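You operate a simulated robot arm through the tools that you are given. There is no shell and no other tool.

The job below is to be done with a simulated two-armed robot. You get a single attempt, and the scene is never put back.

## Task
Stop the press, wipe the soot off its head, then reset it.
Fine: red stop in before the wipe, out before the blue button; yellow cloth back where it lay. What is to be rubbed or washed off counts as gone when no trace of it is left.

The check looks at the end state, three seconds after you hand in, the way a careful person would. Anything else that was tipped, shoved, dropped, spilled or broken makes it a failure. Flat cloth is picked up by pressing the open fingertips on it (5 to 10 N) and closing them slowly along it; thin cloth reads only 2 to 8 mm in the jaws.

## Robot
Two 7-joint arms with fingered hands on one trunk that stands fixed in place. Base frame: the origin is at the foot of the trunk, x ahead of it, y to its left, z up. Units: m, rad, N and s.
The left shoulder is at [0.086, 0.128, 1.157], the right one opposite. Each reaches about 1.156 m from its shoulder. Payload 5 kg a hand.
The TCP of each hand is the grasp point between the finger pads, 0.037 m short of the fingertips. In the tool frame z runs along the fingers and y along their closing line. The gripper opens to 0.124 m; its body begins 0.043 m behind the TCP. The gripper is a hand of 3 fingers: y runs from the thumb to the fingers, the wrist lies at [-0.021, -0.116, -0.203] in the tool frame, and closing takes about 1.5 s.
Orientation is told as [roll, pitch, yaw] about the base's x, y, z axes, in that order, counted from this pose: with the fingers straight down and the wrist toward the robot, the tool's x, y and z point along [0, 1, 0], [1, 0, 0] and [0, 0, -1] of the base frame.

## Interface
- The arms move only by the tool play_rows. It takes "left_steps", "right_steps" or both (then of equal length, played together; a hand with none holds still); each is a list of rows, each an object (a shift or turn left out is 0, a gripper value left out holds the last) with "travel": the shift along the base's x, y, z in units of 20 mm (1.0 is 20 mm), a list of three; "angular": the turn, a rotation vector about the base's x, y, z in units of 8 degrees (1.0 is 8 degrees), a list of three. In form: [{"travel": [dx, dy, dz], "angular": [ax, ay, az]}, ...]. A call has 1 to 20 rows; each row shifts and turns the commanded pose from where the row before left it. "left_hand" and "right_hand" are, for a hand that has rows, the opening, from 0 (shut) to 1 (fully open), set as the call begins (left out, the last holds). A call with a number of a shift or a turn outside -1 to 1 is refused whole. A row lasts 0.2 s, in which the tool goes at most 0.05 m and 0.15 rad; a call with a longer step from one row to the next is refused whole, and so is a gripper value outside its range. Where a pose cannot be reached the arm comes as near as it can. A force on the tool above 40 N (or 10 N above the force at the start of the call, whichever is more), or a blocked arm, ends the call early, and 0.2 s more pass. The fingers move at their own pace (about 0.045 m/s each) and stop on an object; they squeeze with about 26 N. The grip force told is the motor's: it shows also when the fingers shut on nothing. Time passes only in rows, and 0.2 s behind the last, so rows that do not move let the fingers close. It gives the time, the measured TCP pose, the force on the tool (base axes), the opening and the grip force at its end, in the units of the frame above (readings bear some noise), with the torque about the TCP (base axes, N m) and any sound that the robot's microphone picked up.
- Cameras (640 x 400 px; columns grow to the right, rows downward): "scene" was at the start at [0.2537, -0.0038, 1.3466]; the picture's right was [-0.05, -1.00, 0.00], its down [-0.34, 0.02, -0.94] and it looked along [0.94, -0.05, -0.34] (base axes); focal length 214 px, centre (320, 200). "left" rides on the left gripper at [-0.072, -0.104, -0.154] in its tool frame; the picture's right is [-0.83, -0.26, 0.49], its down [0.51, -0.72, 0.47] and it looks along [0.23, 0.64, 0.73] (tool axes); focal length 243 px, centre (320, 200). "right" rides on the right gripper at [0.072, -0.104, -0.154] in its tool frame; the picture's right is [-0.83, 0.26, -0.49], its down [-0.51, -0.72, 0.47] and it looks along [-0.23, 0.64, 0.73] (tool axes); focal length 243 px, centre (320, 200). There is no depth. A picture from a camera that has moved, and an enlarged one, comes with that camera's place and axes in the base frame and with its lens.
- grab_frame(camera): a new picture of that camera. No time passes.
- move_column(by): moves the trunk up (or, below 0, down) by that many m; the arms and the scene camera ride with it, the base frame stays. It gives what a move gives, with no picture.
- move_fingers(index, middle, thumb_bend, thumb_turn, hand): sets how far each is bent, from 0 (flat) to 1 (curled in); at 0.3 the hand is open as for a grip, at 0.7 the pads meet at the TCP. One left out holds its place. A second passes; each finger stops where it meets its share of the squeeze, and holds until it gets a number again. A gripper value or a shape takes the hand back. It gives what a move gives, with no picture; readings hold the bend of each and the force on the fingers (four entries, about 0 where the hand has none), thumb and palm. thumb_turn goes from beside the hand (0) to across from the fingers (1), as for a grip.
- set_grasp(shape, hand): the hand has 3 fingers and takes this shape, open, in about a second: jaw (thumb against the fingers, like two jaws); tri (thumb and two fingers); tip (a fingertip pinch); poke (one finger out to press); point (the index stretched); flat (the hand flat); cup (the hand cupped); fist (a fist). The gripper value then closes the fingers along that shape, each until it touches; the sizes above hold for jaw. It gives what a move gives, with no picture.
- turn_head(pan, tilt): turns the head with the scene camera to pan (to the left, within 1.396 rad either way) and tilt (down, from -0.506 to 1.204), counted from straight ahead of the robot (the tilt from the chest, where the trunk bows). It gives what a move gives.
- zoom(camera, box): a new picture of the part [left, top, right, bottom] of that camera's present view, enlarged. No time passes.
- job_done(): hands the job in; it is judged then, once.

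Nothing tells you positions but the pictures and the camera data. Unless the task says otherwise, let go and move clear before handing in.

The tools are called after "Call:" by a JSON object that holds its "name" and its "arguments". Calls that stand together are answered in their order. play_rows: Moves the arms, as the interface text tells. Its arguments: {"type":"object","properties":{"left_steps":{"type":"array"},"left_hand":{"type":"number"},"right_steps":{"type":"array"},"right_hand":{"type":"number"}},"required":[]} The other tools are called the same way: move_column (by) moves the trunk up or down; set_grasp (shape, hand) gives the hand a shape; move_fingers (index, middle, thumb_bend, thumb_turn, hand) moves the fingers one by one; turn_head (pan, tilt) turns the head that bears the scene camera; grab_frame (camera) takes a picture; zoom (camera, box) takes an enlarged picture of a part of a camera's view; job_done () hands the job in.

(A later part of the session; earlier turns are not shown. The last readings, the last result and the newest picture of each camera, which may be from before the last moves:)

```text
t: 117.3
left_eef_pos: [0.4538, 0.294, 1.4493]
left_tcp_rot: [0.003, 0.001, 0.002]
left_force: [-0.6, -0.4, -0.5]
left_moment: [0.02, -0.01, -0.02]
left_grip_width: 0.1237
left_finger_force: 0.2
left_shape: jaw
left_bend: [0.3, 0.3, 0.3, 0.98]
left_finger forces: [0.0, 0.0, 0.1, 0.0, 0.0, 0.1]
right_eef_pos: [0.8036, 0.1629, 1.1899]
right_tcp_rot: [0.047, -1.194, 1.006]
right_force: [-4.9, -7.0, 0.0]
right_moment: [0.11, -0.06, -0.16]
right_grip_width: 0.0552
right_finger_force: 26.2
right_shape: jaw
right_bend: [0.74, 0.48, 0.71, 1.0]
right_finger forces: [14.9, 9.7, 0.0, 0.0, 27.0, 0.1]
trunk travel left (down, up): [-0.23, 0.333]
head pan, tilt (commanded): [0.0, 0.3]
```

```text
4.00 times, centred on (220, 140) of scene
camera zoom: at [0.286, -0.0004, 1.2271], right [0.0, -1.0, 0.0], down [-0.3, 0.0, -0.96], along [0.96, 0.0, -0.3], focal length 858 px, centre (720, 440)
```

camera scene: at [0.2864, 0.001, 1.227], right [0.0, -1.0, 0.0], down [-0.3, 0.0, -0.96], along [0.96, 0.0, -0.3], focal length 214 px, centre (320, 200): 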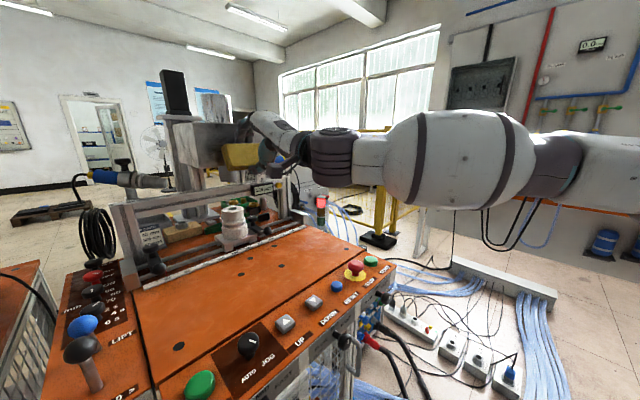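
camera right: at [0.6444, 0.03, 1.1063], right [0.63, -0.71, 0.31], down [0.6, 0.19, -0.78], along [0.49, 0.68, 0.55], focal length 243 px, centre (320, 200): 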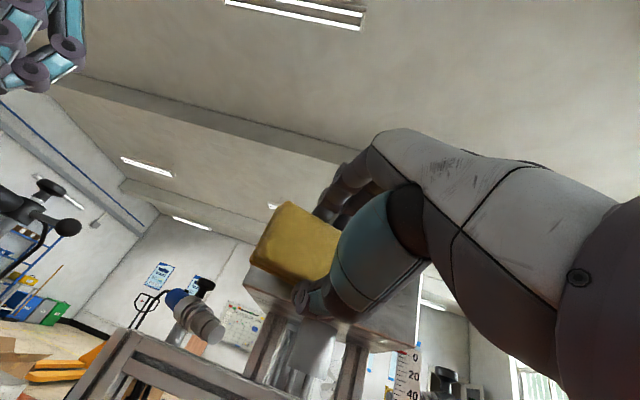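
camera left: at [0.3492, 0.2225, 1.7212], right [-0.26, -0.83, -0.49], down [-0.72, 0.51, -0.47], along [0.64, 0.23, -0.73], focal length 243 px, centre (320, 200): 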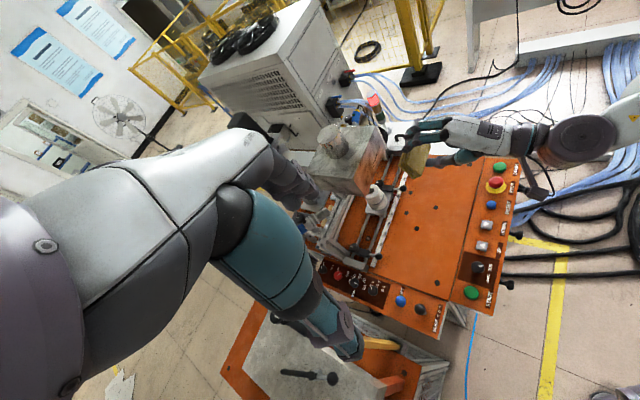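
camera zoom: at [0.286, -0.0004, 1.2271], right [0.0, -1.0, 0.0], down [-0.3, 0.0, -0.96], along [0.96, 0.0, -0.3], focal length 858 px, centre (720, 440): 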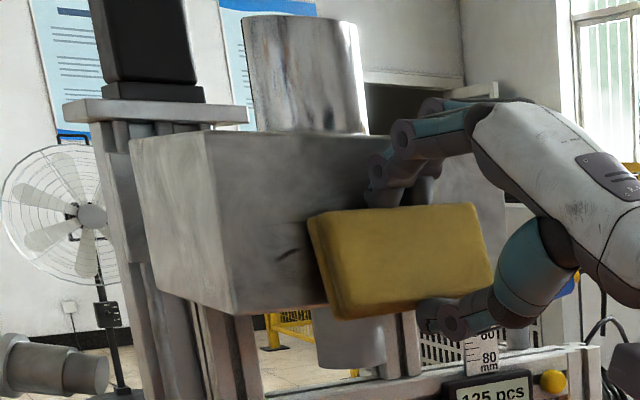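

The face looks changed already. I back off a few centimetres to see what those two strokes removed.

Call:
{"name": "play_rows", "arguments": {"right_steps": [{"travel": [-0.7, -0.7, 0]}, {"travel": [-0.7, -0.7, 0]}, {"travel": [-0.5, -0.9, 0.5]}, {"travel": [0, -1, 1]}, {"travel": [0, -1, 1]}, {"travel": [0, -1, 1]}, {"travel": [0, 0, 0]}]}}

Call:
{"name": "zoom", "arguments": {"camera": "scene", "box": [160, 90, 280, 190]}}

Call:
{"name": "zoom", "arguments": {"camera": "left", "box": [310, 60, 430, 180]}}

```text
t: 118.9
left_eef_pos: [0.4554, 0.2959, 1.4476]
left_tcp_rot: [0.0, 0.0, 0.001]
left_force: [0.2, 0.2, 0.0]
left_moment: [-0.03, 0.03, -0.01]
left_grip_width: 0.1239
left_finger_force: 0.1
left_shape: jaw
left_bend: [0.3, 0.3, 0.3, 0.98]
left_finger forces: [0.0, 0.1, 0.0, 0.0, 0.1, 0.0]
right_eef_pos: [0.768, 0.0586, 1.2593]
right_tcp_rot: [0.045, -1.192, 1.005]
right_force: [0.5, 0.9, -0.2]
right_moment: [-0.01, 0.0, 0.0]
right_grip_width: 0.0549
right_finger_force: 25.8
right_shape: jaw
right_bend: [0.74, 0.48, 0.71, 1.0]
right_finger forces: [16.0, 8.1, 0.1, 0.1, 24.7, 0.0]
trunk travel left (down, up): [-0.23, 0.333]
head pan, tilt (commanded): [0.0, 0.3]
```

```text
4.00 times, centred on (220, 140) of scene
camera zoom: at [0.287, 0.0013, 1.2268], right [0.0, -1.0, 0.0], down [-0.3, 0.0, -0.96], along [0.96, 0.0, -0.3], focal length 858 px, centre (720, 440)
```

zoom: 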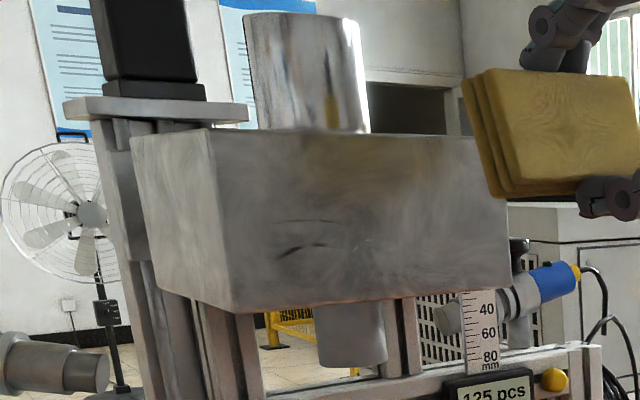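

```text
3.33 times, centred on (370, 120) of left
camera zoom: at [0.3514, 0.2225, 1.6005], right [-0.26, -0.83, -0.49], down [-0.72, 0.51, -0.47], along [0.64, 0.23, -0.73], focal length 809 px, centre (153, 467)
```

zoom: 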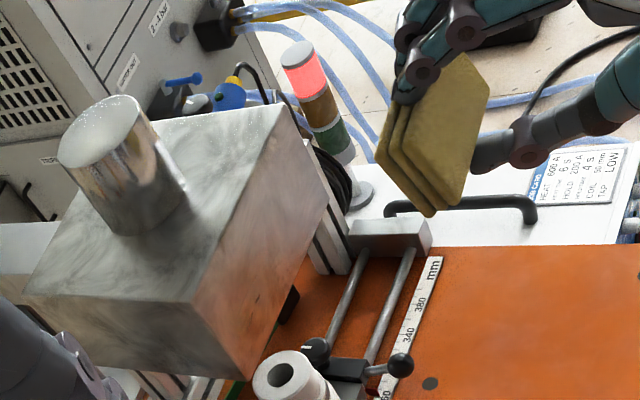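

The wipe works very well: the right and centre streaks are gone; only the left part remains. I zoom in to see exactly what is left.

Call:
{"name": "zoom", "arguments": {"camera": "scene", "box": [205, 120, 265, 170]}}

Call:
{"name": "zoom", "arguments": {"camera": "scene", "box": [240, 115, 300, 170]}}

```text
8.00 times, centred on (235, 145) of scene
camera zoom: at [0.287, 0.0013, 1.2268], right [0.0, -1.0, 0.0], down [-0.3, 0.0, -0.96], along [0.96, 0.0, -0.3], focal length 1716 px, centre (1000, 640)
```

zoom: 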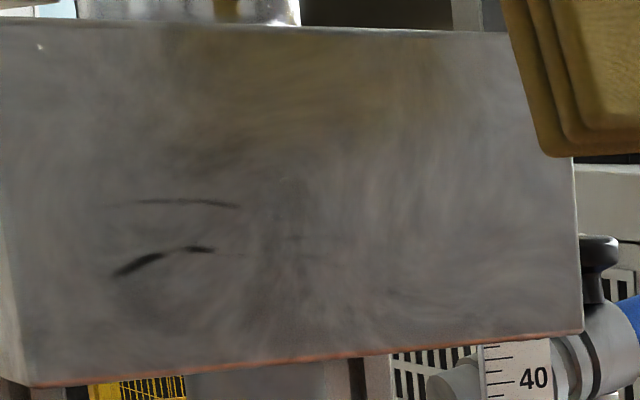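

```text
7.27 times, centred on (270, 142) of scene
camera zoom: at [0.287, 0.0013, 1.2268], right [0.0, -1.0, 0.0], down [-0.3, 0.0, -0.96], along [0.96, 0.0, -0.3], focal length 1560 px, centre (684, 618)
```

zoom: 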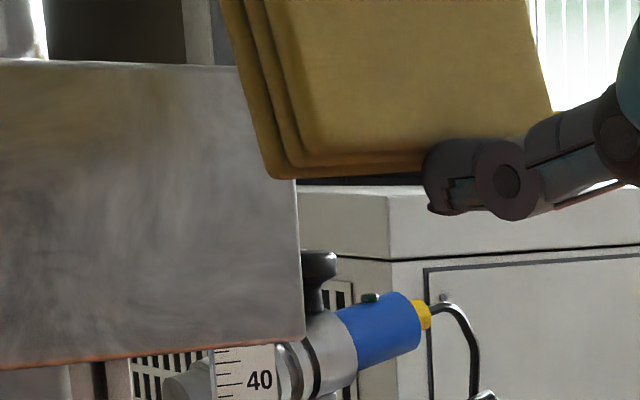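

The remaining soot spans u ≈ -0.376 to -0.415 (left quarter). I return to the face further left and press again.

Call:
{"name": "play_rows", "arguments": {"right_steps": [{"travel": [-0.1, 0.87, -0.58]}, {"travel": [-0.1, 0.87, -0.58]}, {"travel": [-0.1, 0.87, -0.58]}, {"travel": [-0.1, 0.87, -0.58]}, {"travel": [-0.1, 0.87, -0.58]}, {"travel": [-0.1, 0.87, -0.58]}, {"travel": [0.35, 0.35, 0]}, {"travel": [0.35, 0.35, 0]}, {"travel": [0.1, 0.1, 0]}, {"travel": [0.1, 0.1, 0]}, {"travel": [0.1, 0.1, 0]}, {"travel": [0, 0, 0]}]}}

Call:
{"name": "zoom", "arguments": {"camera": "left", "box": [310, 60, 430, 180]}}

```text
t: 121.5
left_eef_pos: [0.454, 0.2967, 1.4485]
left_tcp_rot: [-0.001, -0.001, 0.003]
left_force: [1.1, 0.5, 0.0]
left_moment: [0.0, 0.02, 0.05]
left_grip_width: 0.1239
left_finger_force: 0.0
left_shape: jaw
left_bend: [0.3, 0.3, 0.3, 0.98]
left_finger forces: [0.0, 0.1, 0.1, 0.0, 0.0, 0.0]
right_eef_pos: [0.772, 0.1803, 1.1903]
right_tcp_rot: [0.046, -1.193, 1.005]
right_force: [0.9, 0.2, 0.3]
right_moment: [-0.03, 0.01, 0.03]
right_grip_width: 0.0552
right_finger_force: 26.2
right_shape: jaw
right_bend: [0.74, 0.48, 0.71, 1.0]
right_finger forces: [16.1, 8.1, 0.0, 0.1, 24.7, 0.0]
right hand out of reach, approached as far as the arm can: row 11
trunk travel left (down, up): [-0.23, 0.333]
head pan, tilt (commanded): [0.0, 0.3]
```

```text
3.33 times, centred on (370, 120) of left
camera zoom: at [0.3507, 0.2222, 1.6008], right [-0.26, -0.83, -0.49], down [-0.72, 0.51, -0.47], along [0.64, 0.23, -0.73], focal length 809 px, centre (153, 467)
```

zoom: 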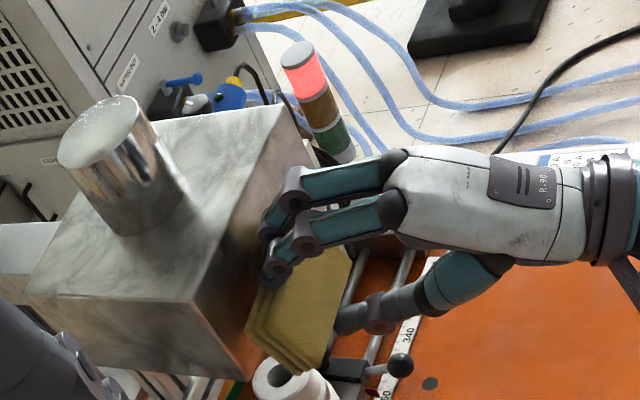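

At u = -0.418 the limit stops me about 7 mm short of contact. Lowering the trunk another 0.1 m and yawing a few degrees more should give the missing bit.

Call:
{"name": "play_rows", "arguments": {"right_steps": [{"travel": [-0.7, -0.7, 0]}, {"travel": [-0.4, -0.4, 1], "angular": [0, 0, 0.6]}, {"travel": [0, 0, 1]}, {"travel": [0, 0, 1]}, {"travel": [0, 0, 1]}, {"travel": [0, 0, 1]}, {"travel": [0, 0, 0]}]}}

Call:
{"name": "move_column", "arguments": {"by": -0.1}}

Call:
{"name": "play_rows", "arguments": {"right_steps": [{"travel": [0.35, 0.35, 0]}, {"travel": [0.35, 0.35, 0]}, {"travel": [0.2, 0.2, 0]}, {"travel": [0.1, 0.1, 0]}, {"travel": [0.1, 0.1, 0]}, {"travel": [0.1, 0.1, 0]}, {"travel": [0.1, 0.1, 0]}, {"travel": [0, 0, 0]}]}}

Call:
{"name": "zoom", "arguments": {"camera": "left", "box": [280, 20, 430, 160]}}

```text
t: 123.1
left_eef_pos: [0.4551, 0.2962, 1.4481]
left_tcp_rot: [0.001, 0.002, 0.001]
left_force: [-0.2, -0.2, -0.4]
left_moment: [0.02, 0.0, 0.0]
left_grip_width: 0.1236
left_finger_force: 0.1
left_shape: jaw
left_bend: [0.3, 0.3, 0.3, 0.98]
left_finger forces: [0.1, 0.1, 0.0, 0.0, 0.1, 0.0]
right_eef_pos: [0.7503, 0.1573, 1.2893]
right_tcp_rot: [0.047, -1.193, 1.09]
right_force: [0.4, 1.1, -1.5]
right_moment: [-0.01, 0.03, 0.0]
right_grip_width: 0.0548
right_finger_force: 25.2
right_shape: jaw
right_bend: [0.74, 0.48, 0.71, 1.0]
right_finger forces: [16.1, 8.1, 0.0, 0.1, 24.7, 0.0]
trunk travel left (down, up): [-0.23, 0.333]
head pan, tilt (commanded): [0.0, 0.3]
```

```text
t: 124.4
left_eef_pos: [0.4527, 0.2954, 1.3491]
left_tcp_rot: [0.0, -0.003, 0.0]
left_force: [0.9, 0.2, -0.1]
left_moment: [-0.01, -0.03, -0.02]
left_grip_width: 0.1238
left_finger_force: 0.0
left_shape: jaw
left_bend: [0.3, 0.3, 0.3, 0.98]
left_finger forces: [0.0, 0.0, 0.0, 0.1, 0.0, 0.0]
right_eef_pos: [0.7487, 0.1582, 1.1918]
right_tcp_rot: [0.043, -1.194, 1.096]
right_force: [0.3, 0.1, 0.7]
right_moment: [0.0, 0.0, 0.03]
right_grip_width: 0.055
right_finger_force: 26.0
right_shape: jaw
right_bend: [0.74, 0.48, 0.71, 1.0]
right_finger forces: [16.0, 8.1, 0.0, 0.0, 24.7, 0.0]
trunk travel left (down, up): [-0.13, 0.433]
head pan, tilt (commanded): [0.0, 0.3]
```

```text
t: 126.2
left_eef_pos: [0.4543, 0.2954, 1.3475]
left_tcp_rot: [0.0, 0.0, 0.001]
left_force: [0.0, -0.8, -0.1]
left_moment: [-0.01, 0.01, -0.02]
left_grip_width: 0.1237
left_finger_force: 0.0
left_shape: jaw
left_bend: [0.3, 0.3, 0.3, 0.98]
left_finger forces: [0.1, 0.0, 0.0, 0.0, 0.0, 0.1]
right_eef_pos: [0.77, 0.1798, 1.1916]
right_tcp_rot: [0.046, -1.193, 1.091]
right_force: [-0.8, -0.5, -0.7]
right_moment: [-0.01, 0.01, 0.01]
right_grip_width: 0.0551
right_finger_force: 26.1
right_shape: jaw
right_bend: [0.74, 0.48, 0.71, 1.0]
right_finger forces: [16.0, 8.2, 0.1, 0.1, 24.7, 0.0]
right hand out of reach, approached as far as the arm can: row 6
trunk travel left (down, up): [-0.13, 0.433]
head pan, tilt (commanded): [0.0, 0.3]
```

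```text
2.86 times, centred on (355, 90) of left
camera zoom: at [0.3506, 0.2221, 1.5009], right [-0.26, -0.83, -0.49], down [-0.72, 0.51, -0.47], along [0.64, 0.23, -0.73], focal length 693 px, centre (220, 514)
```

zoom: 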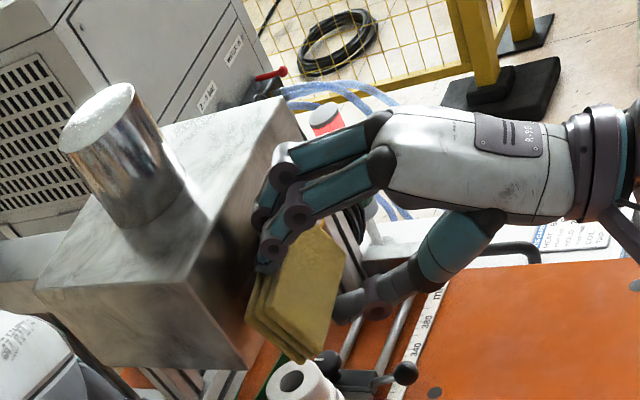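

I've confirmed the arm's boundary: each extra millimetre of pad protrusion buys nearly 4 mm to the left. The clean solution is to set the cloth back on its spot and regrip it about 8 mm shallower. I retract and bring the trunk back up first.

Call:
{"name": "play_rows", "arguments": {"right_steps": [{"travel": [-0.7, -0.7, 0]}, {"travel": [-0.7, -0.7, 0]}, {"travel": [-0.7, -0.7, 0]}, {"travel": [0, -0.8, 0], "angular": [0, 0, -1]}, {"travel": [0, -0.8, 0], "angular": [0, 0, -1]}, {"travel": [0, -0.5, 0], "angular": [0, 0, -1]}, {"travel": [0, 0, 0]}]}}

Call:
{"name": "move_column", "arguments": {"by": 0.22}}

Call:
{"name": "grab_frame", "arguments": {"camera": "scene"}}

```text
t: 127.8
left_eef_pos: [0.4548, 0.2947, 1.3474]
left_tcp_rot: [0.0, 0.0, 0.002]
left_force: [-0.1, 0.2, 0.3]
left_moment: [0.01, 0.03, -0.02]
left_grip_width: 0.1237
left_finger_force: 0.0
left_shape: jaw
left_bend: [0.3, 0.3, 0.3, 0.98]
left_finger forces: [0.1, 0.0, 0.0, 0.1, 0.1, 0.1]
right_eef_pos: [0.7331, 0.0962, 1.1902]
right_tcp_rot: [0.047, -1.191, 0.669]
right_force: [-0.5, -1.1, -1.0]
right_moment: [0.02, -0.02, 0.02]
right_grip_width: 0.0547
right_finger_force: 26.0
right_shape: jaw
right_bend: [0.74, 0.48, 0.71, 1.0]
right_finger forces: [16.0, 8.2, 0.0, 0.0, 24.6, 0.0]
trunk travel left (down, up): [-0.13, 0.433]
head pan, tilt (commanded): [0.0, 0.3]
```

```text
t: 130.1
left_eef_pos: [0.4548, 0.296, 1.5693]
left_tcp_rot: [-0.001, 0.0, 0.001]
left_force: [0.1, -0.1, -0.3]
left_moment: [-0.01, 0.02, 0.04]
left_grip_width: 0.1238
left_finger_force: 0.0
left_shape: jaw
left_bend: [0.3, 0.3, 0.3, 0.98]
left_finger forces: [0.0, 0.1, 0.0, 0.0, 0.0, 0.1]
right_eef_pos: [0.7319, 0.0972, 1.4094]
right_tcp_rot: [0.046, -1.193, 0.67]
right_force: [0.2, -0.2, -1.5]
right_moment: [-0.02, -0.04, -0.03]
right_grip_width: 0.0552
right_finger_force: 26.2
right_shape: jaw
right_bend: [0.74, 0.48, 0.71, 1.0]
right_finger forces: [16.0, 8.2, 0.1, 0.0, 24.8, 0.1]
trunk travel left (down, up): [-0.35, 0.213]
head pan, tilt (commanded): [0.0, 0.3]
```

```text
taken
camera scene: at [0.2545, 0.001, 1.3509], right [0.0, -1.0, 0.0], down [-0.3, 0.0, -0.96], along [0.96, 0.0, -0.3], focal length 214 px, centre (320, 200)
```

scene: 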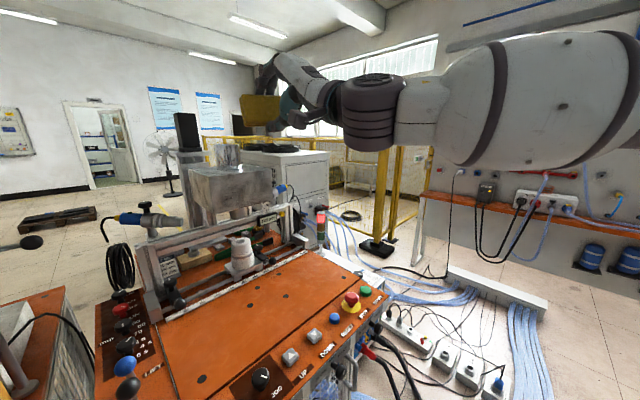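

I turn the fingers back down (yaw 40°, same slight tilt as at the pick) and move over the cloth's spot.

Call:
{"name": "play_rows", "arguments": {"right_steps": [{"travel": [0, -0.5, -0.8], "angular": [-0.656, 0.755, 0]}, {"travel": [0, -0.5, -0.8], "angular": [-0.656, 0.755, 0]}, {"travel": [0, -0.5, -0.8], "angular": [-0.656, 0.755, 0]}, {"travel": [0, -0.5, -0.8], "angular": [-0.656, 0.755, 0]}, {"travel": [0, -0.5, -0.8], "angular": [-0.656, 0.755, 0]}, {"travel": [0, -0.5, -0.8], "angular": [-0.656, 0.755, 0]}, {"travel": [0, -0.5, -0.8], "angular": [-0.656, 0.755, 0]}, {"travel": [0, -0.5, -0.8], "angular": [-0.656, 0.755, 0]}, {"travel": [0, -0.5, -0.8], "angular": [-0.656, 0.755, 0]}, {"travel": [0, -0.5, -0.8], "angular": [-0.18, 0.21, -0.1]}, {"travel": [0, 0, -0.8]}, {"travel": [0.3, 0, -0.8]}, {"travel": [0.5, 0, -0.8]}, {"travel": [0.8, 0, -0.8]}, {"travel": [0.8, 0, -0.8]}, {"travel": [0.8, 0, -0.8]}, {"travel": [0.8, 0, -0.8]}, {"travel": [0, 0, 0]}]}}

Call:
{"name": "grab_frame", "arguments": {"camera": "scene"}}

Call:
{"name": "grab_frame", "arguments": {"camera": "right"}}

```text
t: 133.9
left_eef_pos: [0.4553, 0.2947, 1.5685]
left_tcp_rot: [0.001, -0.001, 0.003]
left_force: [0.5, 0.7, -0.1]
left_moment: [-0.02, -0.01, -0.02]
left_grip_width: 0.1237
left_finger_force: 0.0
left_shape: jaw
left_bend: [0.3, 0.3, 0.3, 0.98]
left_finger forces: [0.0, 0.0, 0.1, 0.1, 0.0, 0.0]
right_eef_pos: [0.8128, -0.0199, 1.1311]
right_tcp_rot: [0.003, 0.103, 0.686]
right_force: [0.3, 0.3, -0.6]
right_moment: [0.02, -0.01, 0.03]
right_grip_width: 0.055
right_finger_force: 26.0
right_shape: jaw
right_bend: [0.74, 0.48, 0.71, 1.0]
right_finger forces: [15.8, 8.2, 0.0, 0.0, 24.0, 0.0]
right hand out of reach, approached as far as the arm can: row 16
trunk travel left (down, up): [-0.35, 0.213]
head pan, tilt (commanded): [0.0, 0.3]
```

```text
taken
camera scene: at [0.2543, 0.001, 1.351], right [0.0, -1.0, 0.0], down [-0.3, 0.0, -0.96], along [0.96, 0.0, -0.3], focal length 214 px, centre (320, 200)
```

scene: 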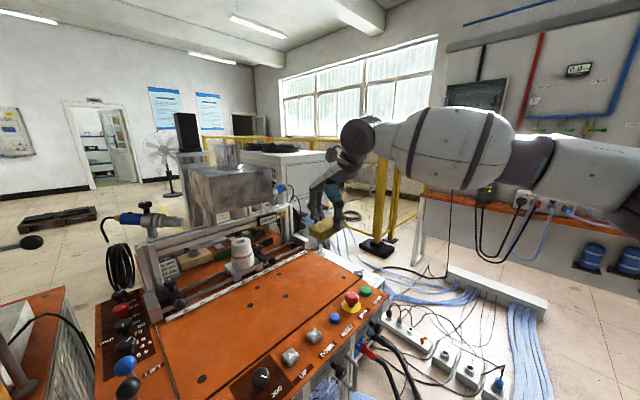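

```text
taken
camera right: at [0.6996, -0.0211, 1.296], right [0.77, -0.45, 0.46], down [-0.27, -0.88, -0.4], along [0.58, 0.18, -0.79], focal length 243 px, centre (320, 200)
```

right: 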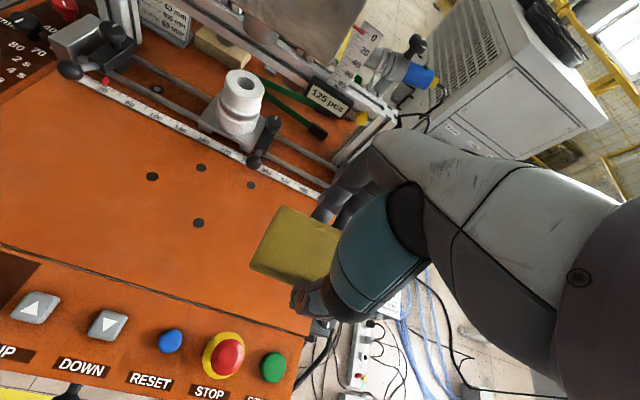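

I descend over the cloth's spot.

Call:
{"name": "play_rows", "arguments": {"right_steps": [{"travel": [0, 0, -1]}, {"travel": [0, 0, -1]}, {"travel": [0, 0, -1]}, {"travel": [0.1, 0.05, -1]}, {"travel": [0.15, 0.05, -1]}, {"travel": [0.15, 0.05, -1]}, {"travel": [0.15, 0.05, -1]}, {"travel": [0.1, 0.05, -1]}, {"travel": [0, 0, 0]}]}}

Call:
{"name": "zoom", "arguments": {"camera": "scene", "box": [280, 200, 380, 290]}}

Call:
{"name": "zoom", "arguments": {"camera": "right", "box": [200, 170, 400, 340]}}

```text
t: 135.9
left_eef_pos: [0.4537, 0.2966, 1.5695]
left_tcp_rot: [0.0, 0.0, 0.001]
left_force: [-0.4, -0.1, 0.2]
left_moment: [0.0, -0.01, -0.01]
left_grip_width: 0.1236
left_finger_force: 0.0
left_shape: jaw
left_bend: [0.3, 0.3, 0.3, 0.98]
left_finger forces: [0.0, 0.1, 0.0, 0.0, 0.0, 0.0]
right_eef_pos: [0.8255, -0.0148, 0.9729]
right_tcp_rot: [0.002, 0.101, 0.686]
right_force: [0.5, -0.3, -0.2]
right_moment: [0.02, -0.01, 0.05]
right_grip_width: 0.0546
right_finger_force: 25.9
right_shape: jaw
right_bend: [0.74, 0.48, 0.71, 1.0]
right_finger forces: [15.7, 8.1, 0.0, 0.0, 23.8, 0.0]
trunk travel left (down, up): [-0.35, 0.213]
head pan, tilt (commanded): [0.0, 0.3]
```

```text
4.44 times, centred on (330, 245) of scene
camera zoom: at [0.2536, 0.0011, 1.3511], right [0.0, -1.0, 0.0], down [-0.3, 0.0, -0.96], along [0.96, 0.0, -0.3], focal length 953 px, centre (276, 0)
```

zoom: 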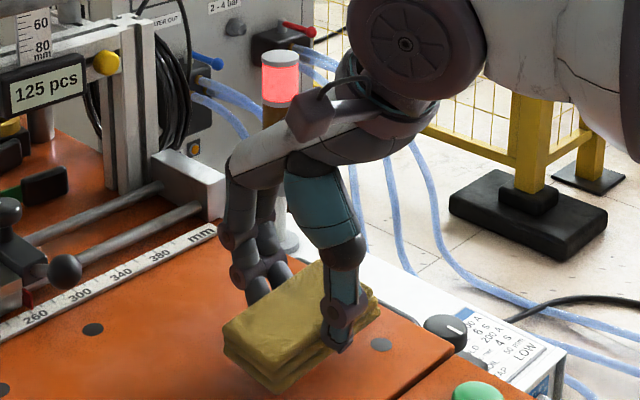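

```text
2.35 times, centred on (300, 255) of right
camera zoom: at [0.7121, -0.016, 1.1365], right [0.77, -0.45, 0.46], down [-0.27, -0.88, -0.4], along [0.58, 0.18, -0.79], focal length 571 px, centre (367, 71)
```

zoom: 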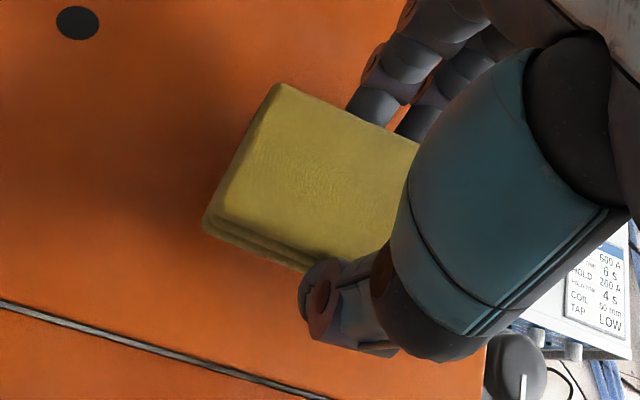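

The pad has rotated slightly in the grip (left end lower), so pressing it gently on the table will square it. I lower it until it seats.

Call:
{"name": "play_rows", "arguments": {"right_steps": [{"travel": [0, 0, -0.5]}, {"travel": [0, 0, -0.3]}, {"travel": [0, 0, -0.15]}, {"travel": [0, 0, -0.15]}, {"travel": [0, 0, -0.1]}, {"travel": [0, 0, 0]}]}}

Call:
{"name": "zoom", "arguments": {"camera": "scene", "box": [280, 200, 380, 290]}}

```text
t: 137.3
left_eef_pos: [0.4542, 0.296, 1.5686]
left_tcp_rot: [0.0, -0.001, 0.002]
left_force: [-0.2, 0.7, 0.2]
left_moment: [0.02, 0.0, -0.02]
left_grip_width: 0.1237
left_finger_force: 0.1
left_shape: jaw
left_bend: [0.3, 0.3, 0.3, 0.98]
left_finger forces: [0.0, 0.1, 0.0, 0.0, 0.0, 0.0]
right_eef_pos: [0.8271, -0.015, 0.9498]
right_tcp_rot: [0.001, 0.099, 0.686]
right_force: [1.7, -2.5, 7.0]
right_moment: [0.25, -0.04, -0.06]
right_grip_width: 0.0547
right_finger_force: 26.3
right_shape: jaw
right_bend: [0.74, 0.48, 0.71, 1.0]
right_finger forces: [17.8, 6.4, 0.0, 0.0, 24.6, 0.0]
trunk travel left (down, up): [-0.35, 0.213]
head pan, tilt (commanded): [0.0, 0.3]
```

```text
4.44 times, centred on (330, 245) of scene
camera zoom: at [0.2536, 0.0007, 1.3511], right [0.0, -1.0, 0.0], down [-0.3, 0.0, -0.96], along [0.96, 0.0, -0.3], focal length 953 px, centre (276, 0)
```

zoom: 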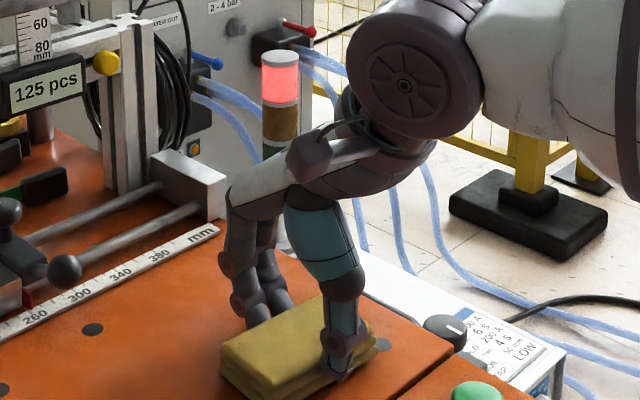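

The pad's low end touches with 7 N. I open the hand to let it settle flat and look at where it lies.

Call:
{"name": "play_rows", "arguments": {"right_steps": [{"travel": [0, 0, 0.05]}, {"travel": [0, 0, 0]}, {"travel": [0, 0, 0]}, {"travel": [0, 0, 0]}, {"travel": [0, 0, 0]}, {"travel": [0, 0, 0]}], "right_hand": 0.72}}

Call:
{"name": "zoom", "arguments": {"camera": "scene", "box": [280, 200, 380, 290]}}

Call:
{"name": "zoom", "arguments": {"camera": "right", "box": [200, 170, 400, 340]}}

Call:
{"name": "zoom", "arguments": {"camera": "left", "box": [380, 110, 520, 220]}}

```text
t: 138.7
left_eef_pos: [0.4533, 0.2954, 1.5677]
left_tcp_rot: [0.0, -0.001, 0.0]
left_force: [-0.1, 0.5, 0.0]
left_moment: [-0.02, -0.04, 0.0]
left_grip_width: 0.1238
left_finger_force: 0.1
left_shape: jaw
left_bend: [0.3, 0.3, 0.3, 0.98]
left_finger forces: [0.0, 0.0, 0.1, 0.0, 0.1, 0.0]
right_eef_pos: [0.8248, -0.0145, 0.9496]
right_tcp_rot: [0.002, 0.104, 0.685]
right_force: [-0.1, -0.4, -0.2]
right_moment: [-0.01, -0.04, -0.02]
right_grip_width: 0.0892
right_finger_force: 0.0
right_shape: jaw
right_bend: [0.27, 0.37, 0.57, 0.99]
right_finger forces: [0.1, 0.1, 0.1, 0.1, 0.0, 0.0]
trunk travel left (down, up): [-0.35, 0.213]
head pan, tilt (commanded): [0.0, 0.3]
```

```text
4.44 times, centred on (330, 245) of scene
camera zoom: at [0.254, 0.001, 1.351], right [0.0, -1.0, 0.0], down [-0.3, 0.0, -0.96], along [0.96, 0.0, -0.3], focal length 953 px, centre (276, 0)
```

zoom: 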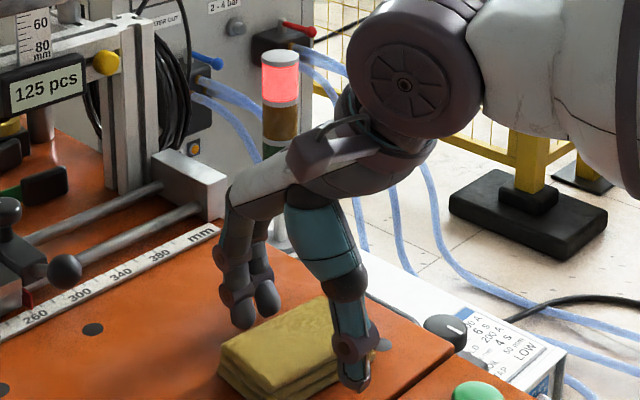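

```text
2.35 times, centred on (300, 255) of right
camera zoom: at [0.712, -0.0161, 1.1135], right [0.77, -0.45, 0.46], down [-0.27, -0.88, -0.4], along [0.58, 0.18, -0.79], focal length 571 px, centre (367, 71)
```

zoom: 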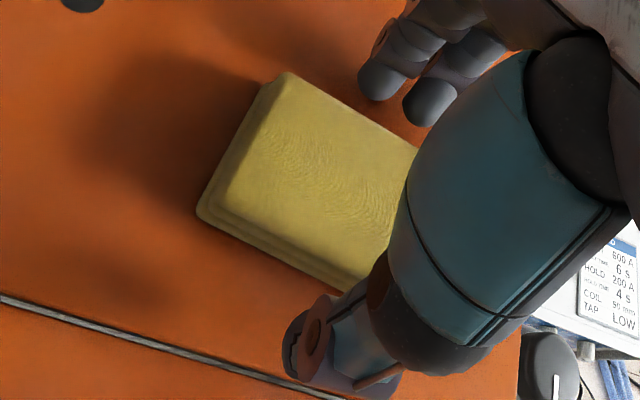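

```text
3.64 times, centred on (450, 165) of left
camera zoom: at [0.3504, 0.2222, 1.7209], right [-0.26, -0.83, -0.49], down [-0.72, 0.51, -0.47], along [0.64, 0.23, -0.73], focal length 882 px, centre (-153, 327)
```

zoom: 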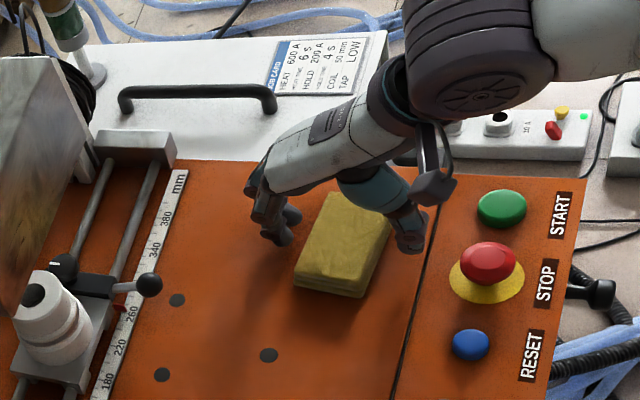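

The cloth lies flat, within about 5 mm of its original spot. I raise the hand 4 mm (9 mm above the first grip height), centre it on the pad, and close again.

Call:
{"name": "play_rows", "arguments": {"right_steps": [{"travel": [-0.15, -0.12, 0.2]}, {"travel": [0, 0, 0]}]}}

Call:
{"name": "play_rows", "arguments": {"right_steps": [{"travel": [0, 0, 0]}, {"travel": [0, 0, 0]}, {"travel": [0, 0, 0]}, {"travel": [0, 0, 0]}, {"travel": [0, 0, 0]}, {"travel": [0, 0, 0]}, {"travel": [0, 0, 0]}, {"travel": [0, 0, 0]}], "right_hand": 0.0}}

Call:
{"name": "zoom", "arguments": {"camera": "scene", "box": [280, 200, 380, 290]}}

Call:
{"name": "zoom", "arguments": {"camera": "right", "box": [200, 170, 400, 340]}}

```text
t: 139.3
left_eef_pos: [0.4553, 0.2952, 1.5678]
left_tcp_rot: [0.0, 0.0, 0.003]
left_force: [0.1, -1.1, 0.8]
left_moment: [-0.01, 0.02, -0.01]
left_grip_width: 0.1239
left_finger_force: 0.0
left_shape: jaw
left_bend: [0.3, 0.3, 0.3, 0.98]
left_finger forces: [0.1, 0.0, 0.0, 0.0, 0.1, 0.1]
right_eef_pos: [0.8225, -0.0156, 0.9552]
right_tcp_rot: [0.004, 0.103, 0.686]
right_force: [-0.4, 0.1, 0.3]
right_moment: [0.0, -0.01, 0.0]
right_grip_width: 0.0888
right_finger_force: 0.1
right_shape: jaw
right_bend: [0.27, 0.37, 0.57, 0.99]
right_finger forces: [0.1, 0.1, 0.0, 0.0, 0.0, 0.0]
trunk travel left (down, up): [-0.35, 0.213]
head pan, tilt (commanded): [0.0, 0.3]
```

```text
t: 141.1
left_eef_pos: [0.4513, 0.2969, 1.5695]
left_tcp_rot: [-0.001, -0.001, 0.002]
left_force: [-0.2, 0.4, 0.0]
left_moment: [-0.04, 0.0, 0.02]
left_grip_width: 0.124
left_finger_force: 0.0
left_shape: jaw
left_bend: [0.3, 0.3, 0.3, 0.98]
left_finger forces: [0.0, 0.1, 0.1, 0.0, 0.0, 0.0]
right_eef_pos: [0.8213, -0.0173, 0.9563]
right_tcp_rot: [0.002, 0.101, 0.688]
right_force: [6.2, 5.6, 24.9]
right_moment: [-0.39, 0.36, -0.11]
right_grip_width: 0.0459
right_finger_force: 26.1
right_shape: jaw
right_bend: [0.74, 0.5, 0.74, 1.0]
right_finger forces: [17.1, 11.2, 0.1, 0.0, 34.2, 0.0]
trunk travel left (down, up): [-0.35, 0.213]
head pan, tilt (commanded): [0.0, 0.3]
```

```text
4.44 times, centred on (330, 245) of scene
camera zoom: at [0.2518, 0.0018, 1.3515], right [0.0, -1.0, 0.0], down [-0.29, 0.0, -0.96], along [0.96, 0.0, -0.29], focal length 953 px, centre (276, 0)
```

zoom: 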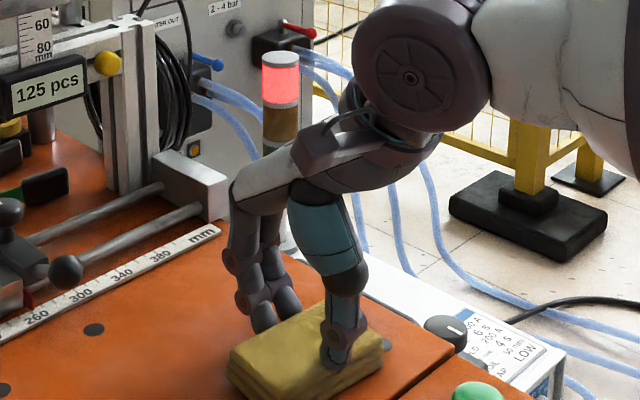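

```text
2.35 times, centred on (300, 255) of right
camera zoom: at [0.7073, -0.0178, 1.1198], right [0.77, -0.45, 0.46], down [-0.27, -0.88, -0.4], along [0.58, 0.18, -0.79], focal length 571 px, centre (367, 71)
```

zoom: 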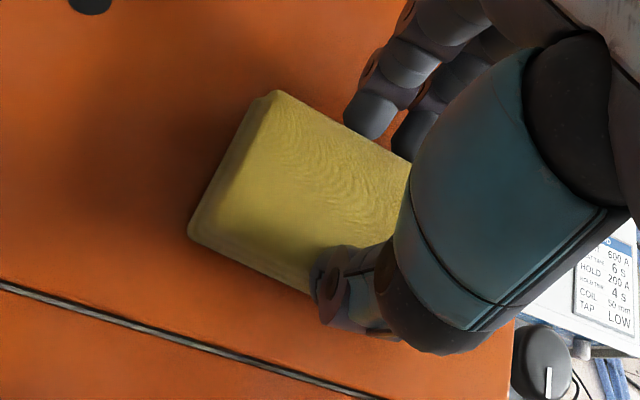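

Too shallow: the thumb rode up on top of the pad. I open again and check where the pad is.

Call:
{"name": "play_rows", "arguments": {"right_steps": [{"travel": [0, 0, 0]}, {"travel": [0, 0, 0]}, {"travel": [0, 0, 0]}, {"travel": [0, 0, 0]}, {"travel": [0, 0, 0]}], "right_hand": 0.75}}

Call:
{"name": "zoom", "arguments": {"camera": "right", "box": [200, 170, 400, 340]}}

Call:
{"name": "zoom", "arguments": {"camera": "scene", "box": [280, 200, 380, 290]}}

```text
t: 142.3
left_eef_pos: [0.4549, 0.2969, 1.5672]
left_tcp_rot: [-0.001, -0.001, 0.002]
left_force: [0.6, -0.3, -0.4]
left_moment: [0.01, 0.0, 0.04]
left_grip_width: 0.1241
left_finger_force: 0.0
left_shape: jaw
left_bend: [0.3, 0.3, 0.3, 0.98]
left_finger forces: [0.1, 0.1, 0.0, 0.0, 0.1, 0.1]
right_eef_pos: [0.8212, -0.0173, 0.9534]
right_tcp_rot: [0.004, 0.104, 0.685]
right_force: [0.4, -0.6, -0.1]
right_moment: [0.02, -0.04, 0.0]
right_grip_width: 0.093
right_finger_force: 0.1
right_shape: jaw
right_bend: [0.27, 0.36, 0.55, 0.99]
right_finger forces: [0.0, 0.0, 0.1, 0.0, 0.2, 0.1]
trunk travel left (down, up): [-0.35, 0.213]
head pan, tilt (commanded): [0.0, 0.3]
```

```text
2.35 times, centred on (300, 255) of right
camera zoom: at [0.7095, -0.0188, 1.1167], right [0.77, -0.45, 0.46], down [-0.27, -0.88, -0.4], along [0.58, 0.18, -0.79], focal length 571 px, centre (367, 71)
```

zoom: 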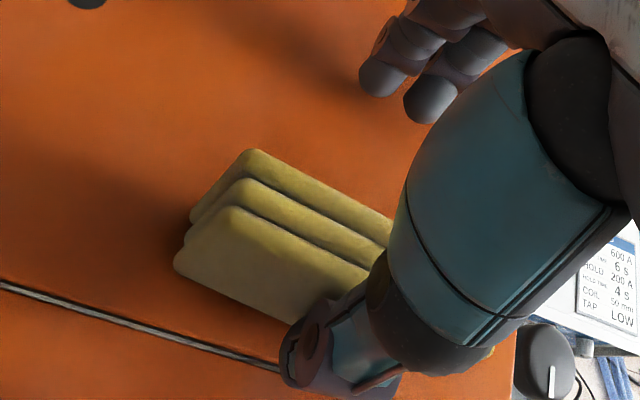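

```text
4.44 times, centred on (330, 245) of scene
camera zoom: at [0.2548, 0.001, 1.3508], right [0.0, -1.0, 0.0], down [-0.3, 0.0, -0.96], along [0.96, 0.0, -0.3], focal length 953 px, centre (276, 0)
```

zoom: 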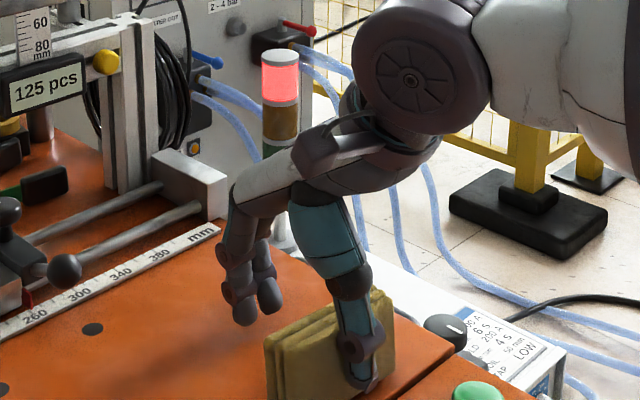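

Unexpectedly, opening the hand flipped the cloth up on its long edge, leaning against the thumb. I look at it from all sides before doing anything.

Call:
{"name": "zoom", "arguments": {"camera": "left", "box": [410, 120, 500, 200]}}

Call:
{"name": "zoom", "arguments": {"camera": "scene", "box": [300, 225, 370, 295]}}

Call:
{"name": "zoom", "arguments": {"camera": "right", "box": [240, 210, 340, 300]}}

```text
5.00 times, centred on (455, 160) of left
camera zoom: at [0.3515, 0.2221, 1.7206], right [-0.26, -0.83, -0.49], down [-0.72, 0.51, -0.47], along [0.64, 0.23, -0.73], focal length 1213 px, centre (-355, 400)
```

zoom: 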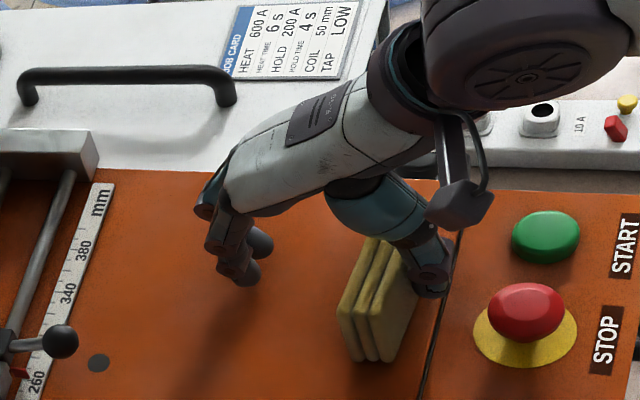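

```text
5.71 times, centred on (335, 260) of scene
camera zoom: at [0.2548, 0.001, 1.3508], right [0.0, -1.0, 0.0], down [-0.3, 0.0, -0.96], along [0.96, 0.0, -0.3], focal length 1226 px, centre (234, -143)
```

zoom: 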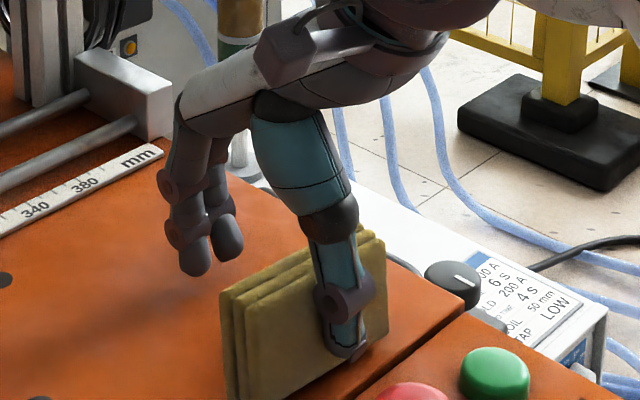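

```text
4.44 times, centred on (290, 255) of right
camera zoom: at [0.7095, -0.0188, 1.1167], right [0.77, -0.45, 0.46], down [-0.27, -0.88, -0.4], along [0.58, 0.18, -0.79], focal length 1078 px, centre (453, -44)
```

zoom: 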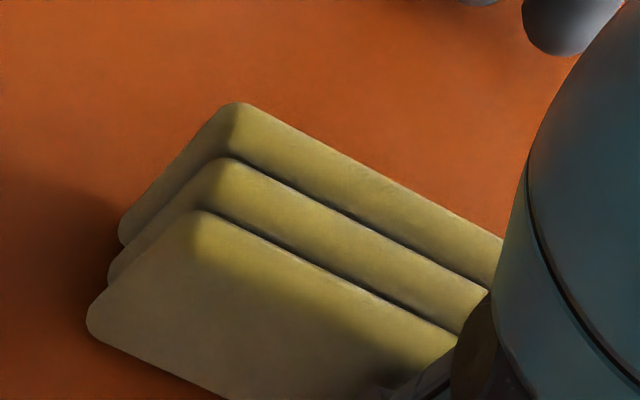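

The cloth stands upright on its long edge, touching the thumb. That is actually a useful pose: gripping it across its 22 mm thickness would let it protrude far beyond the fingertips. I raise the hand 2 cm gently and see whether it stands by itself.

Call:
{"name": "play_rows", "arguments": {"right_steps": [{"travel": [-0.05, -0.04, 0.2]}, {"travel": [-0.05, -0.04, 0.3]}, {"travel": [0, 0, 0.3]}, {"travel": [0, 0, 0.2]}, {"travel": [0, 0, 0]}]}}

Call:
{"name": "zoom", "arguments": {"camera": "scene", "box": [290, 210, 370, 290]}}

Call:
{"name": "zoom", "arguments": {"camera": "left", "box": [410, 120, 500, 200]}}

Call:
{"name": "zoom", "arguments": {"camera": "right", "box": [220, 180, 360, 300]}}

```text
t: 143.5
left_eef_pos: [0.4541, 0.2955, 1.5682]
left_tcp_rot: [-0.001, 0.0, 0.001]
left_force: [-0.8, -0.2, 0.5]
left_moment: [0.04, -0.01, 0.01]
left_grip_width: 0.1237
left_finger_force: 0.1
left_shape: jaw
left_bend: [0.3, 0.3, 0.3, 0.98]
left_finger forces: [0.0, 0.0, 0.0, 0.0, 0.0, 0.0]
right_eef_pos: [0.8201, -0.019, 0.974]
right_tcp_rot: [0.003, 0.105, 0.686]
right_force: [-0.1, 0.1, 0.4]
right_moment: [-0.01, -0.05, 0.01]
right_grip_width: 0.0929
right_finger_force: 0.0
right_shape: jaw
right_bend: [0.27, 0.36, 0.55, 0.99]
right_finger forces: [0.0, 0.0, 0.0, 0.0, 0.1, 0.0]
trunk travel left (down, up): [-0.35, 0.213]
head pan, tilt (commanded): [0.0, 0.3]
```

```text
5.00 times, centred on (330, 250) of scene
camera zoom: at [0.2541, 0.001, 1.351], right [0.0, -1.0, 0.0], down [-0.3, 0.0, -0.96], along [0.96, 0.0, -0.3], focal length 1072 px, centre (270, -50)
```

zoom: 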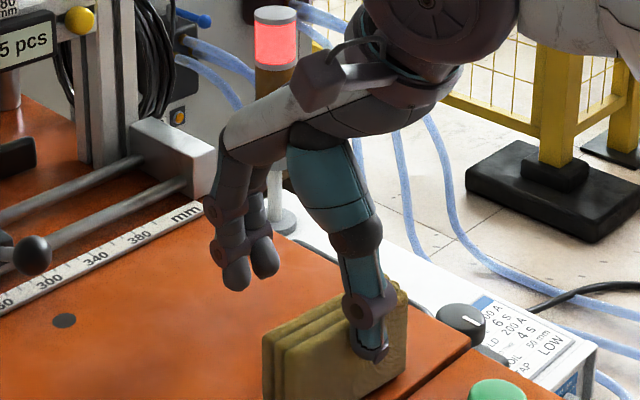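

```text
5.00 times, centred on (455, 160) of left
camera zoom: at [0.3506, 0.2221, 1.7208], right [-0.26, -0.83, -0.49], down [-0.72, 0.51, -0.47], along [0.64, 0.23, -0.73], focal length 1213 px, centre (-355, 400)
```

zoom: 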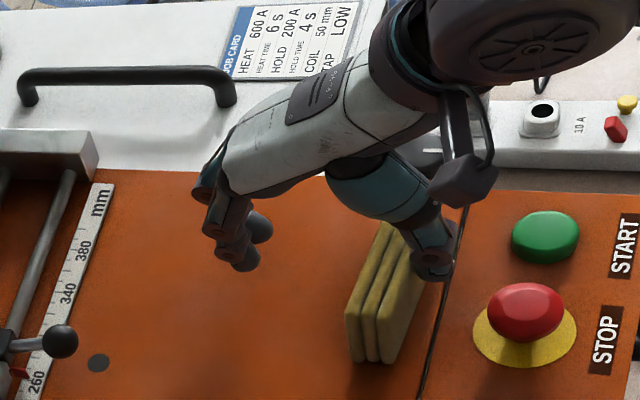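

```text
3.33 times, centred on (290, 240) of right
camera zoom: at [0.7073, -0.0199, 1.1378], right [0.77, -0.45, 0.46], down [-0.27, -0.88, -0.4], along [0.58, 0.18, -0.79], focal length 809 px, centre (420, 67)
```

zoom: 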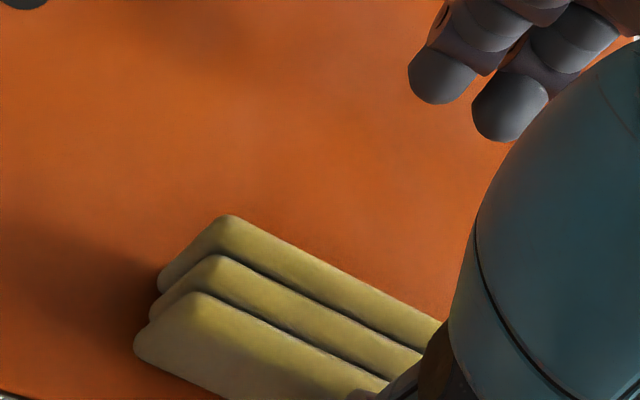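

The pad stands stably by itself. I raise clear, untilt the hand, narrow the opening, and centre over the pad at about [0.793,-0.036].

Call:
{"name": "play_rows", "arguments": {"right_steps": [{"travel": [0, 0, 1]}, {"travel": [0, 0, 1]}, {"travel": [0, 0, 0.7]}, {"travel": [-0.35, -0.22, 0], "angular": [0.47, -0.58, 0]}, {"travel": [-0.35, -0.22, 0]}, {"travel": [-0.35, -0.22, 0]}, {"travel": [-0.32, -0.2, 0]}, {"travel": [0, 0, 0]}], "right_hand": 0.75}}

Call:
{"name": "play_rows", "arguments": {"right_steps": [{"travel": [0, 0, 0]}, {"travel": [0, 0, 0]}, {"travel": [0, 0, 0]}, {"travel": [0, 0, 0]}], "right_hand": 0.5}}

Call:
{"name": "zoom", "arguments": {"camera": "scene", "box": [290, 200, 380, 290]}}

Call:
{"name": "zoom", "arguments": {"camera": "left", "box": [400, 110, 520, 210]}}

Call:
{"name": "grab_frame", "arguments": {"camera": "right"}}

```text
t: 145.3
left_eef_pos: [0.4547, 0.2959, 1.5689]
left_tcp_rot: [0.0, 0.001, 0.002]
left_force: [0.2, -0.5, -0.3]
left_moment: [0.0, 0.04, -0.01]
left_grip_width: 0.1235
left_finger_force: 0.0
left_shape: jaw
left_bend: [0.3, 0.3, 0.3, 0.98]
left_finger forces: [0.1, 0.0, 0.0, 0.0, 0.0, 0.0]
right_eef_pos: [0.7943, -0.0359, 1.0282]
right_tcp_rot: [0.001, -0.002, 0.686]
right_force: [-0.5, 1.2, 0.3]
right_moment: [0.01, 0.03, 0.0]
right_grip_width: 0.0926
right_finger_force: 0.0
right_shape: jaw
right_bend: [0.27, 0.36, 0.55, 0.99]
right_finger forces: [0.1, 0.0, 0.1, 0.0, 0.0, 0.0]
trunk travel left (down, up): [-0.35, 0.213]
head pan, tilt (commanded): [0.0, 0.3]
```

```text
t: 146.3
left_eef_pos: [0.4544, 0.2954, 1.5678]
left_tcp_rot: [0.001, 0.0, 0.0]
left_force: [-0.5, 0.4, -0.4]
left_moment: [0.03, 0.04, -0.03]
left_grip_width: 0.1234
left_finger_force: 0.2
left_shape: jaw
left_bend: [0.3, 0.3, 0.3, 0.98]
left_finger forces: [0.1, 0.0, 0.1, 0.1, 0.0, 0.1]
right_eef_pos: [0.794, -0.036, 1.0287]
right_tcp_rot: [0.003, -0.002, 0.686]
right_force: [-0.7, 0.1, -0.8]
right_moment: [0.02, 0.04, 0.02]
right_grip_width: 0.0626
right_finger_force: 0.1
right_shape: jaw
right_bend: [0.74, 0.45, 0.69, 1.0]
right_finger forces: [0.1, 0.0, 0.0, 0.0, 0.0, 0.0]
trunk travel left (down, up): [-0.35, 0.213]
head pan, tilt (commanded): [0.0, 0.3]
```

```text
4.44 times, centred on (335, 245) of scene
camera zoom: at [0.2539, 0.001, 1.351], right [0.0, -1.0, 0.0], down [-0.3, 0.0, -0.96], along [0.96, 0.0, -0.3], focal length 953 px, centre (253, 0)
```

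zoom: 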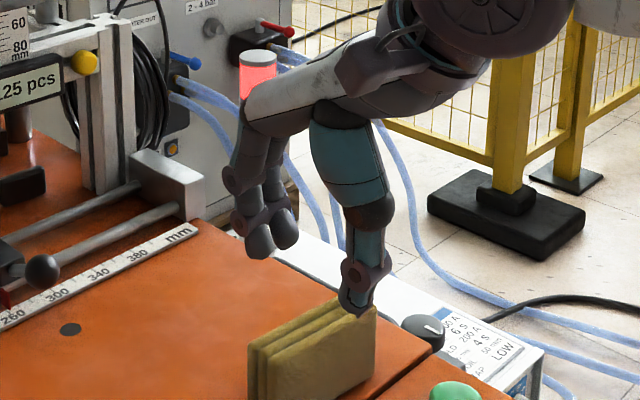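

```text
4.00 times, centred on (460, 160) of left
camera zoom: at [0.3504, 0.2222, 1.7209], right [-0.26, -0.83, -0.49], down [-0.72, 0.51, -0.47], along [0.64, 0.23, -0.73], focal length 970 px, centre (-240, 360)
```

zoom: 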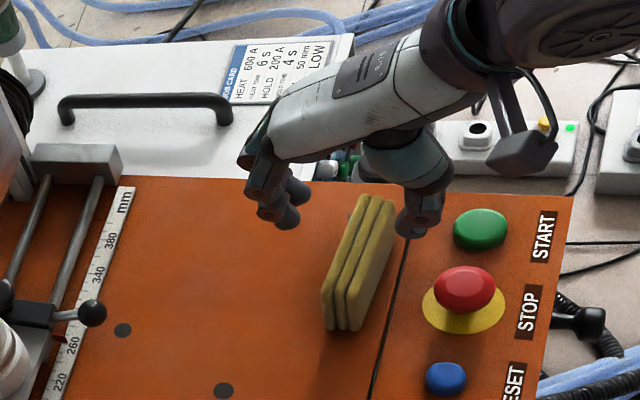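

```text
taken
camera right: at [0.6666, -0.0479, 1.1818], right [0.73, -0.48, 0.49], down [-0.24, -0.85, -0.47], along [0.64, 0.23, -0.73], focal length 243 px, centre (320, 200)
```

right: 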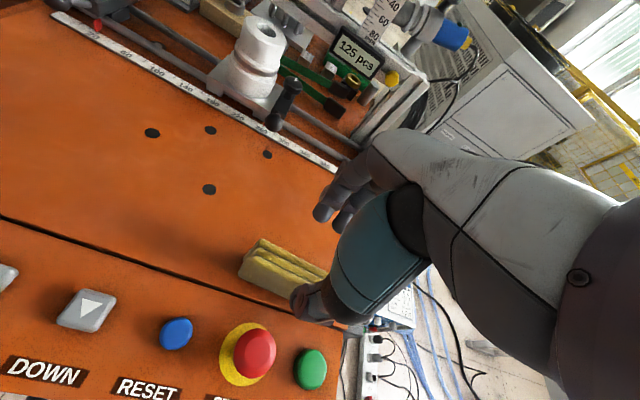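

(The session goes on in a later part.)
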